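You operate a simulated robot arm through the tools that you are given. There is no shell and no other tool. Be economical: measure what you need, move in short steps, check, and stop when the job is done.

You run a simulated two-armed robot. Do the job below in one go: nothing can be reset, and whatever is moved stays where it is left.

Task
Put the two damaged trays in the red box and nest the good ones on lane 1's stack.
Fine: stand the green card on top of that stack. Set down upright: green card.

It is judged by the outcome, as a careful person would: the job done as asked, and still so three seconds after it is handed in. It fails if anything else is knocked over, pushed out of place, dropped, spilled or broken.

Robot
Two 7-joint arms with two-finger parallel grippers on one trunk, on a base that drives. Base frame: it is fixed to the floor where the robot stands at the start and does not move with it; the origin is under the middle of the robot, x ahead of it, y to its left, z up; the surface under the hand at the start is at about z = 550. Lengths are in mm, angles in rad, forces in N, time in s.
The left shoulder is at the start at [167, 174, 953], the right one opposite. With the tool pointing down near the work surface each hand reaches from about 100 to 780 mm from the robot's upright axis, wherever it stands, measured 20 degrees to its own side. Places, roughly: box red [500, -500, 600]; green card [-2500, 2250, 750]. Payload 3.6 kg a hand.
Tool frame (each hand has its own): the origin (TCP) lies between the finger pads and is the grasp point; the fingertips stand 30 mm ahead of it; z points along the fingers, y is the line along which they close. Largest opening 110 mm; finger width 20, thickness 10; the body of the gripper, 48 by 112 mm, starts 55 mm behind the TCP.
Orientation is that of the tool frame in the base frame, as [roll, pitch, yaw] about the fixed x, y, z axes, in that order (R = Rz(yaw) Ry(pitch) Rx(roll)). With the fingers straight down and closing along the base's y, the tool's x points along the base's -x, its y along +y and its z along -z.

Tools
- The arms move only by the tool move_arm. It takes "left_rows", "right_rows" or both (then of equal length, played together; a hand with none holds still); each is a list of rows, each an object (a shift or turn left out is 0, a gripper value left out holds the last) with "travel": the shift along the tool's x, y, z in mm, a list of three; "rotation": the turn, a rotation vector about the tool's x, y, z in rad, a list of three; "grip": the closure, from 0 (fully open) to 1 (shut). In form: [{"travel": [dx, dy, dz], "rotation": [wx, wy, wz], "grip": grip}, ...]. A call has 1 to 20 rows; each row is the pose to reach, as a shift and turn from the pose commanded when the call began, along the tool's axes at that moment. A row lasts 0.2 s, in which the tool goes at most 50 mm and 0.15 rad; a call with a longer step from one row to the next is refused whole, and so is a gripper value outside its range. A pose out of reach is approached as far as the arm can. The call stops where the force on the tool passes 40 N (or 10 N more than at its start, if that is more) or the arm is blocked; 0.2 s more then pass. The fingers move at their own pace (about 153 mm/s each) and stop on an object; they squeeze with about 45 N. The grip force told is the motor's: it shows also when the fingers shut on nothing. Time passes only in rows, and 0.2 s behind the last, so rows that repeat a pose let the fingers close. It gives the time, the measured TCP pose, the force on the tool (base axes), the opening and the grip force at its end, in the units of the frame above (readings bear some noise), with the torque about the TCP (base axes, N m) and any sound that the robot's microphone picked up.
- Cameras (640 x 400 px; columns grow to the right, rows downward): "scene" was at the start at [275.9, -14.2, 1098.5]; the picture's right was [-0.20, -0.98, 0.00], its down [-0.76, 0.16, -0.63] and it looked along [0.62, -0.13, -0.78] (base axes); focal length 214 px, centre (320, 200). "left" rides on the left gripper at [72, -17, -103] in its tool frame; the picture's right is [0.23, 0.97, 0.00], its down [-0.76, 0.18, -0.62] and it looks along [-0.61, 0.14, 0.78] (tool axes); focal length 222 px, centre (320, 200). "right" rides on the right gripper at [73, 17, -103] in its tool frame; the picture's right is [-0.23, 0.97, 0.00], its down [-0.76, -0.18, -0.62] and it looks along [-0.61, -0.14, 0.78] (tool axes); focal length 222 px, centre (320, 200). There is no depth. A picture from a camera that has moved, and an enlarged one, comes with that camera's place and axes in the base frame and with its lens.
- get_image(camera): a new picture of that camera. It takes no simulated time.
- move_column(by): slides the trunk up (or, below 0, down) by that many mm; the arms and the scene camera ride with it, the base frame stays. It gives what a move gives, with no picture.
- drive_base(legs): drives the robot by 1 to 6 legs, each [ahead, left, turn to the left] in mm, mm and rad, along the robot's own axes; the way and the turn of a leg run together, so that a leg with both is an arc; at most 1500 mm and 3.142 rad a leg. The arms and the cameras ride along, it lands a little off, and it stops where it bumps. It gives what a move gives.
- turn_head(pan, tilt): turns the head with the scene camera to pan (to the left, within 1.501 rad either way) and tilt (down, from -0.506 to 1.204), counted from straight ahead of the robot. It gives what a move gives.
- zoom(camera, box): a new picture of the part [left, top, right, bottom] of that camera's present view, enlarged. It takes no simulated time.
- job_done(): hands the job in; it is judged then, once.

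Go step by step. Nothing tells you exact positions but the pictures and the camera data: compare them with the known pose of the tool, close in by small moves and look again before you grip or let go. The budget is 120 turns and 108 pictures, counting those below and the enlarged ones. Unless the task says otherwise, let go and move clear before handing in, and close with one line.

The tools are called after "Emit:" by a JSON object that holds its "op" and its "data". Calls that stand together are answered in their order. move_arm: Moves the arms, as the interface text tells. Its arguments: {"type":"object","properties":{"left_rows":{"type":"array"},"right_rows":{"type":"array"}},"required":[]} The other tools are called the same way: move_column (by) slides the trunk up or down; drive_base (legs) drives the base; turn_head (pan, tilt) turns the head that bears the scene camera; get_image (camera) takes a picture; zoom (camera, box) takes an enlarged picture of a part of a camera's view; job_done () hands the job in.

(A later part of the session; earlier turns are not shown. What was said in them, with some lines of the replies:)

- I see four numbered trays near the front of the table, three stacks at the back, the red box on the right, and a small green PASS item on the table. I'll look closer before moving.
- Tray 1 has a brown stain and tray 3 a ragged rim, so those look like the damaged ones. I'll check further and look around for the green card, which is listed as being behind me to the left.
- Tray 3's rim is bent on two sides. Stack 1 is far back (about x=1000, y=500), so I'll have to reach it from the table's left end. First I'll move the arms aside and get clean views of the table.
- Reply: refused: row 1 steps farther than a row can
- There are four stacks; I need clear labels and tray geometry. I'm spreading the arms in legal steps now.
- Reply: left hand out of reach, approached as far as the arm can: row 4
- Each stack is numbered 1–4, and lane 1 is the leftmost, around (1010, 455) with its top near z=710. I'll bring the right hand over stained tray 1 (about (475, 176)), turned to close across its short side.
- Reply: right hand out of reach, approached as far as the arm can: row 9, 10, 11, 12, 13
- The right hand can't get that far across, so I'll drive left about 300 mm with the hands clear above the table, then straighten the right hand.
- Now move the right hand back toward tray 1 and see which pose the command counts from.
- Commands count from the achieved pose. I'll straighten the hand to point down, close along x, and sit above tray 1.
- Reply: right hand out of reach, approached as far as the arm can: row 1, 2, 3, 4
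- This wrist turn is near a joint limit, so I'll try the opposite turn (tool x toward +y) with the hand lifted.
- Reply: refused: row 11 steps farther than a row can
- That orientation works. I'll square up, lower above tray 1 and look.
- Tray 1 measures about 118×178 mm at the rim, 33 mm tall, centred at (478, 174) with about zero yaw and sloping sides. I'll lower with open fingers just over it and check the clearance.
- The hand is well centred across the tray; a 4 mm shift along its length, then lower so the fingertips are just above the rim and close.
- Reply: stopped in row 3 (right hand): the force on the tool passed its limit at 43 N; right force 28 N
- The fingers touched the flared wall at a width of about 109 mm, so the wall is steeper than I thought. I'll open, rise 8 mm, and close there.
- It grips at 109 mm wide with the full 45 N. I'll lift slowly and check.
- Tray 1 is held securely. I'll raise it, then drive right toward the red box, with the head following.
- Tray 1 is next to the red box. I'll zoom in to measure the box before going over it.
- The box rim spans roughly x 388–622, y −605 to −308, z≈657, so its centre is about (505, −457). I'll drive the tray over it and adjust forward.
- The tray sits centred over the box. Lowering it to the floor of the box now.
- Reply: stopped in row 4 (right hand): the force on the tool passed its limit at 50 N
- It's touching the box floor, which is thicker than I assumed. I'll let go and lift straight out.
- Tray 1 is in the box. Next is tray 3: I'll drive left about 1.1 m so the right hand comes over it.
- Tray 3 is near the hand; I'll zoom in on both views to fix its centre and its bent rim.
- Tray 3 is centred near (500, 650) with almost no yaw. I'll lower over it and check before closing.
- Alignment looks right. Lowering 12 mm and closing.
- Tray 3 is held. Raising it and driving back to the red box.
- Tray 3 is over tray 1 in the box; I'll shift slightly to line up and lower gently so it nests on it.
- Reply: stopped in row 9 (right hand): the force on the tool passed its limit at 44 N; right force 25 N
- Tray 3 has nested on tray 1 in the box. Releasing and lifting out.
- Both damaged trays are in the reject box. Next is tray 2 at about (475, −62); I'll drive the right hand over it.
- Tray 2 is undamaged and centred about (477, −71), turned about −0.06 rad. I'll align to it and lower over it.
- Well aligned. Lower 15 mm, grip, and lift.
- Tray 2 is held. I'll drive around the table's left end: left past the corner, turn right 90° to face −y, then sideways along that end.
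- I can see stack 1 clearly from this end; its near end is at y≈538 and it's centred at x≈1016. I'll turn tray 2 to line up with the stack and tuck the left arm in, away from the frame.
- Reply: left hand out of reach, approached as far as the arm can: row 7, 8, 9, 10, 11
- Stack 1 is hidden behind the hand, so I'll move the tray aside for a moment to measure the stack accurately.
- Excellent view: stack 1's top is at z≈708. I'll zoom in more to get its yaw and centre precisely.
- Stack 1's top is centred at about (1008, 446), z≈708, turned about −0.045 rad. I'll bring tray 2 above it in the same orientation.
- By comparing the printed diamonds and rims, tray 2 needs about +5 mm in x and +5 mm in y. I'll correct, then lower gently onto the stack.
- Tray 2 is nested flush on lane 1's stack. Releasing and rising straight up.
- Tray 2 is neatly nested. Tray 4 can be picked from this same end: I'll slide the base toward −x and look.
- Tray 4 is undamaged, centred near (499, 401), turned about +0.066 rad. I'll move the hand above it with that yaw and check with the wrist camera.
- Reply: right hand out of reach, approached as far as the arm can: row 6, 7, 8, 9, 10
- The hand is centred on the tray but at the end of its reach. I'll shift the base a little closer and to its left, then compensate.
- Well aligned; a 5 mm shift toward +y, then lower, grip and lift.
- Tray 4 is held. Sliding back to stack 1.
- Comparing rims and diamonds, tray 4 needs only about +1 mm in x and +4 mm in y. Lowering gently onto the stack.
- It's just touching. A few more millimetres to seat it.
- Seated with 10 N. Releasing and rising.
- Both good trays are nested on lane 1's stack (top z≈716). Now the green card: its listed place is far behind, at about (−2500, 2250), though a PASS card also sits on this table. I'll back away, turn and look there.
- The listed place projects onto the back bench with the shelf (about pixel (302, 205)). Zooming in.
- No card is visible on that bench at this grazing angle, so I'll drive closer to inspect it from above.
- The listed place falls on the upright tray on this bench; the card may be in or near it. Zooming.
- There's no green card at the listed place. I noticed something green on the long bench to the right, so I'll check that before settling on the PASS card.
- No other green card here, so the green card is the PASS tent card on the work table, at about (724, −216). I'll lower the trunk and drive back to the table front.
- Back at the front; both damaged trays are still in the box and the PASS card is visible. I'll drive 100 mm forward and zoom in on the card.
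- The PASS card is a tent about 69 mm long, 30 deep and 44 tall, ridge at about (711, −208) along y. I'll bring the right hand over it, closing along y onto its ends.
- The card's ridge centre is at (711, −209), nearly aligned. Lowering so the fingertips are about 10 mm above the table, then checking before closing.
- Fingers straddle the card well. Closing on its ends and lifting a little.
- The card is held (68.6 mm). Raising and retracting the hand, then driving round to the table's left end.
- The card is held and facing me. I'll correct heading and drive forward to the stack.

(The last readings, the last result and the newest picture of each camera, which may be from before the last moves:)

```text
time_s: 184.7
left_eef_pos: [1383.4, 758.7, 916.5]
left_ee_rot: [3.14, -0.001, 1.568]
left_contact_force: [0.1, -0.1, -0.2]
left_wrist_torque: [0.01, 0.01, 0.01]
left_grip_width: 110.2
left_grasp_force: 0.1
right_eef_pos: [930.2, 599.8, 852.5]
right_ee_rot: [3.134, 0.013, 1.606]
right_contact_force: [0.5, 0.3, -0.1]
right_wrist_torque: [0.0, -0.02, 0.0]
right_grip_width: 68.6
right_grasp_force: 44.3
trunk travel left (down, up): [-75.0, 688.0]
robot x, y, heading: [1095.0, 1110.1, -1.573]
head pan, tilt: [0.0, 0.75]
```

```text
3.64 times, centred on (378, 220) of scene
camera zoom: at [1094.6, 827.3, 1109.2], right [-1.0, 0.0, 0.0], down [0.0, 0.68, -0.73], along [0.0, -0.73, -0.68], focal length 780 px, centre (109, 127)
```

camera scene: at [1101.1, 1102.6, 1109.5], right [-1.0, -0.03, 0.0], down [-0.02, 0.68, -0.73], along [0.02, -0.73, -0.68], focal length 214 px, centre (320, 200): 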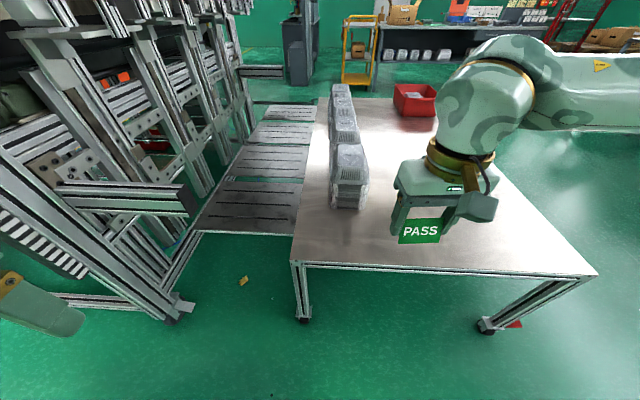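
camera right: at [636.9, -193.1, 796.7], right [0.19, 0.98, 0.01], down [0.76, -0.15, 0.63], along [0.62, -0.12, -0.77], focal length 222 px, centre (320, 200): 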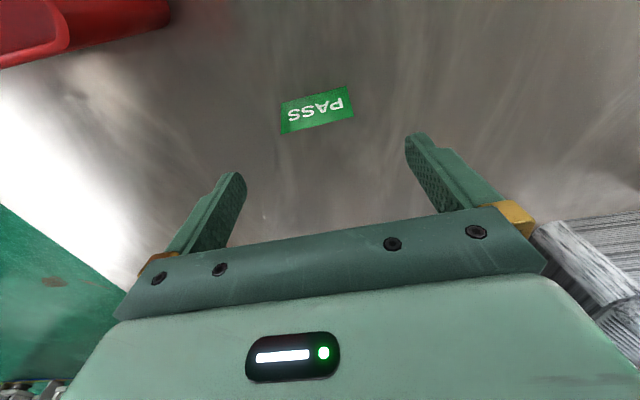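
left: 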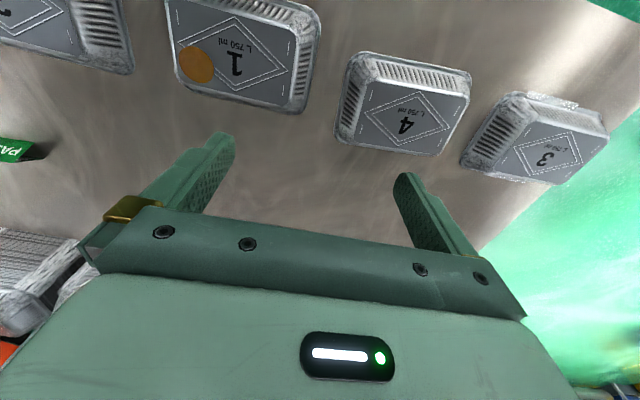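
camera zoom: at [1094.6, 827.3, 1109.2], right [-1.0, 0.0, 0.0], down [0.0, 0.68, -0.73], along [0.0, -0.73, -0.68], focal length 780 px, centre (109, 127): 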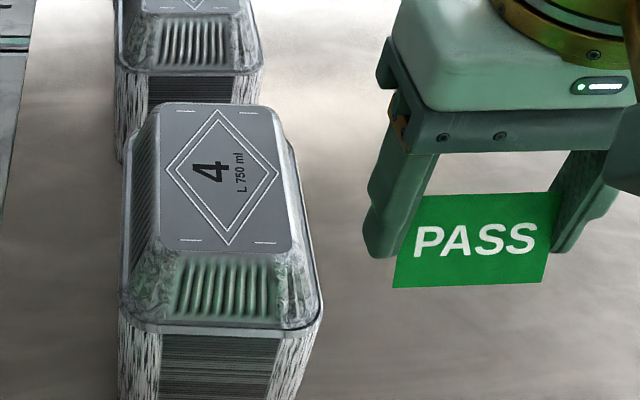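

The card is upright in the hand. I'll move it over the centre of tray 4 and lower partway.

Emit:
{"op": "move_arm", "data": {"right_rows": [{"travel": [-38, 20, 0], "rotation": [0, 0, 0.02]}, {"travel": [-76, 40, 0], "rotation": [0, 0, 0.04]}, {"travel": [-114, 60, 0], "rotation": [0, 0, 0.06]}, {"travel": [-152, 80, 0], "rotation": [0, 0, 0.08]}, {"travel": [-152, 80, 40], "rotation": [0, 0, 0.08]}, {"travel": [-152, 80, 75], "rotation": [0, 0, 0.08]}, {"travel": [-152, 80, 75], "rotation": [0, 0, 0.08]}]}}

Emit:
{"op": "zoom", "data": {"camera": "scene", "box": [290, 170, 418, 250]}}

```text
time_s: 186.3
left_eef_pos: [1382.9, 758.7, 916.0]
left_ee_rot: [3.141, -0.001, 1.567]
left_contact_force: [0.4, -0.7, 0.6]
left_wrist_torque: [-0.01, -0.01, 0.01]
left_grip_width: 110.2
left_grasp_force: 0.1
right_eef_pos: [1016.6, 451.1, 779.1]
right_ee_rot: [3.134, 0.013, 1.529]
right_contact_force: [0.4, -0.1, -0.8]
right_wrist_torque: [-0.01, 0.01, -0.01]
right_grip_width: 68.5
right_grasp_force: 44.4
trunk travel left (down, up): [-75.0, 688.0]
robot x, y, heading: [1094.0, 1107.4, -1.573]
head pan, tilt: [0.0, 0.75]
```

```text
5.00 times, centred on (354, 210) of scene
camera zoom: at [1094.7, 828.0, 1109.5], right [-1.0, 0.0, 0.0], down [0.0, 0.68, -0.73], along [0.0, -0.73, -0.68], focal length 1072 px, centre (150, 150)
```

zoom: 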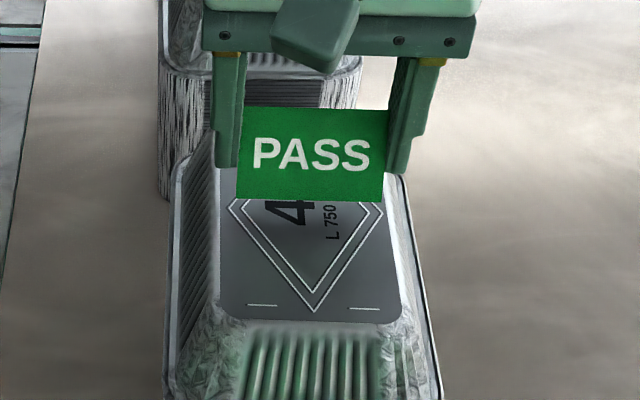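

The card is centred over tray 4. Lowering to near contact and reading the force.

Emit:
{"op": "move_arm", "data": {"right_rows": [{"travel": [0, 0, 12]}, {"travel": [0, 0, 18]}, {"travel": [0, 0, 21]}, {"travel": [0, 0, 24]}, {"travel": [0, 0, 24]}]}}

Emit:
{"op": "zoom", "data": {"camera": "scene", "box": [290, 175, 418, 255]}}

```text
time_s: 187.5
left_eef_pos: [1383.3, 762.8, 917.8]
left_ee_rot: [3.141, 0.004, 1.567]
left_contact_force: [1.3, -0.3, 1.1]
left_wrist_torque: [0.01, -0.02, 0.0]
left_grip_width: 109.8
left_grasp_force: 0.0
right_eef_pos: [1016.4, 450.5, 759.4]
right_ee_rot: [3.132, 0.021, 1.528]
right_contact_force: [-2.8, -4.0, 37.8]
right_wrist_torque: [-0.07, 0.42, 0.02]
right_grip_width: 68.5
right_grasp_force: 45.1
trunk travel left (down, up): [-75.0, 688.0]
robot x, y, heading: [1095.6, 1111.8, -1.575]
head pan, tilt: [0.0, 0.75]
```

```text
5.00 times, centred on (354, 215) of scene
camera zoom: at [1094.8, 831.0, 1110.7], right [-1.0, 0.0, 0.0], down [0.0, 0.68, -0.73], along [0.0, -0.73, -0.68], focal length 1072 px, centre (150, 125)
```

zoom: 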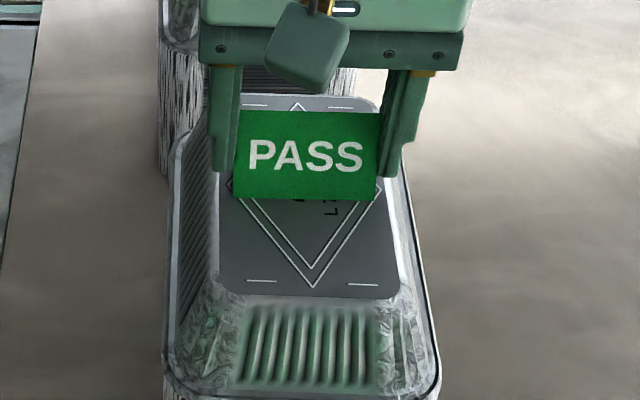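

It's firmly in contact. I'll ease up about 4 mm to take off the pressure before opening.

Emit:
{"op": "move_arm", "data": {"right_rows": [{"travel": [0, 0, -2]}, {"travel": [0, 0, -4]}, {"travel": [0, 0, -4]}]}}

```text
time_s: 188.3
left_eef_pos: [1383.2, 760.6, 916.7]
left_ee_rot: [3.141, 0.003, 1.567]
left_contact_force: [-1.4, -0.4, -0.3]
left_wrist_torque: [0.03, 0.0, -0.03]
left_grip_width: 110.0
left_grasp_force: 0.0
right_eef_pos: [1017.1, 451.4, 760.3]
right_ee_rot: [3.134, 0.012, 1.53]
right_contact_force: [0.6, -0.6, 17.8]
right_wrist_torque: [-0.14, 0.06, 0.0]
right_grip_width: 68.4
right_grasp_force: 45.0
trunk travel left (down, up): [-75.0, 688.0]
robot x, y, heading: [1098.5, 1110.2, -1.574]
head pan, tilt: [0.0, 0.75]
```

Emit:
{"op": "move_arm", "data": {"right_rows": [{"travel": [0, 0, -2]}, {"travel": [0, 0, -2]}]}}

Emit:
{"op": "zoom", "data": {"camera": "scene", "box": [290, 175, 418, 255]}}

```text
time_s: 188.9
left_eef_pos: [1382.9, 759.8, 916.6]
left_ee_rot: [3.142, 0.0, 1.568]
left_contact_force: [0.1, 0.4, 0.2]
left_wrist_torque: [0.02, 0.02, -0.01]
left_grip_width: 109.9
left_grasp_force: 0.1
right_eef_pos: [1016.5, 450.6, 760.4]
right_ee_rot: [3.136, 0.01, 1.527]
right_contact_force: [1.1, 1.2, 3.5]
right_wrist_torque: [-0.02, 0.02, 0.01]
right_grip_width: 68.5
right_grasp_force: 45.0
trunk travel left (down, up): [-75.0, 688.0]
robot x, y, heading: [1097.8, 1106.3, -1.577]
head pan, tilt: [0.0, 0.75]
```

```text
5.00 times, centred on (354, 215) of scene
camera zoom: at [1094.7, 828.3, 1109.4], right [-1.0, 0.0, 0.0], down [0.0, 0.68, -0.73], along [0.0, -0.73, -0.68], focal length 1072 px, centre (150, 125)
```

zoom: 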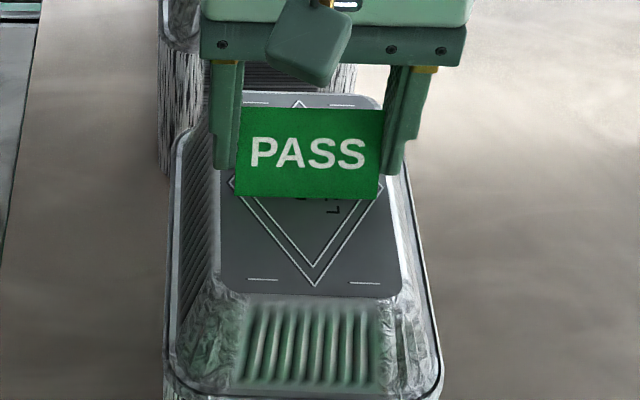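

Only 3.5 N now. Opening the fingers and rising straight up, then clear.

Emit:
{"op": "move_arm", "data": {"right_rows": [{"travel": [0, 0, 0], "grip": 0.35}, {"travel": [0, 0, 0], "grip": 0.2}, {"travel": [0, 0, 0], "grip": 0.1}, {"travel": [0, 0, -10], "grip": 0.1}, {"travel": [0, 0, -40], "grip": 0.1}, {"travel": [0, 0, -80], "grip": 0.1}, {"travel": [0, 0, -120], "grip": 0.1}, {"travel": [35, -30, -120], "grip": 0.1}, {"travel": [70, -60, -120], "grip": 0.1}, {"travel": [105, -90, -120], "grip": 0.1}, {"travel": [140, -120, -120], "grip": 0.1}]}}

Emit:
{"op": "zoom", "data": {"camera": "scene", "box": [280, 165, 440, 275]}}

Emit:
{"op": "get_image", "data": {"camera": "scene"}}

```text
time_s: 191.3
left_eef_pos: [1382.6, 759.5, 917.4]
left_ee_rot: [3.141, 0.0, 1.568]
left_contact_force: [0.2, 0.0, 0.7]
left_wrist_torque: [-0.02, 0.0, 0.01]
left_grip_width: 110.0
left_grasp_force: 0.1
right_eef_pos: [900.6, 597.2, 879.2]
right_ee_rot: [3.136, 0.014, 1.527]
right_contact_force: [0.3, 0.3, 0.4]
right_wrist_torque: [-0.02, -0.02, 0.01]
right_grip_width: 98.7
right_grasp_force: 0.1
trunk travel left (down, up): [-75.0, 688.0]
robot x, y, heading: [1093.5, 1112.9, -1.574]
head pan, tilt: [0.0, 0.75]
```

```text
3.64 times, centred on (360, 220) of scene
camera zoom: at [1094.2, 828.3, 1109.6], right [-1.0, 0.0, 0.0], down [0.0, 0.68, -0.73], along [0.0, -0.73, -0.68], focal length 780 px, centre (174, 127)
```

zoom: 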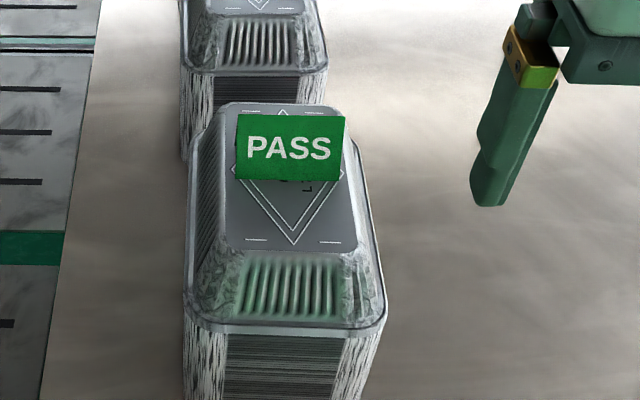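

```text
13 pictures are left
camera scene: at [1094.2, 828.3, 1109.6], right [-1.0, 0.0, 0.0], down [0.0, 0.68, -0.73], along [0.0, -0.73, -0.68], focal length 214 px, centre (320, 200)
```

scene: 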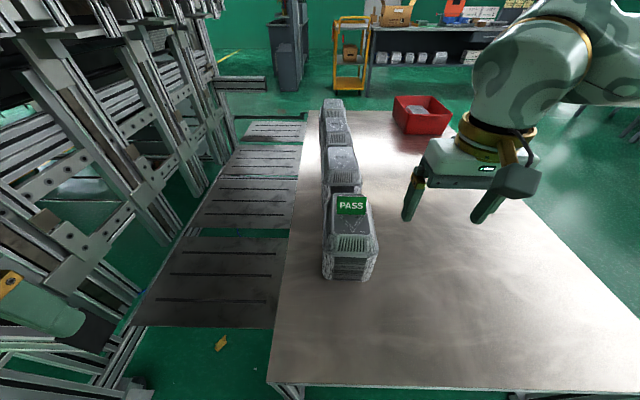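

The PASS card stands upright on lane 1's stack, both good trays are nested beneath it, both damaged trays are in the red box, and the hands are clear. Handing in.

Emit:
{"op": "job_done", "data": {}}

```text
The job is handed in.
```

The job is handed in: damaged trays 1 (stained) and 3 (bent rim) are in the red box, good trays 2 and 4 are nested on lane 1's stack, and the green card stands upright on top. There was no card at the listed place at the back bench, so I used the green PASS card that was on the work table.
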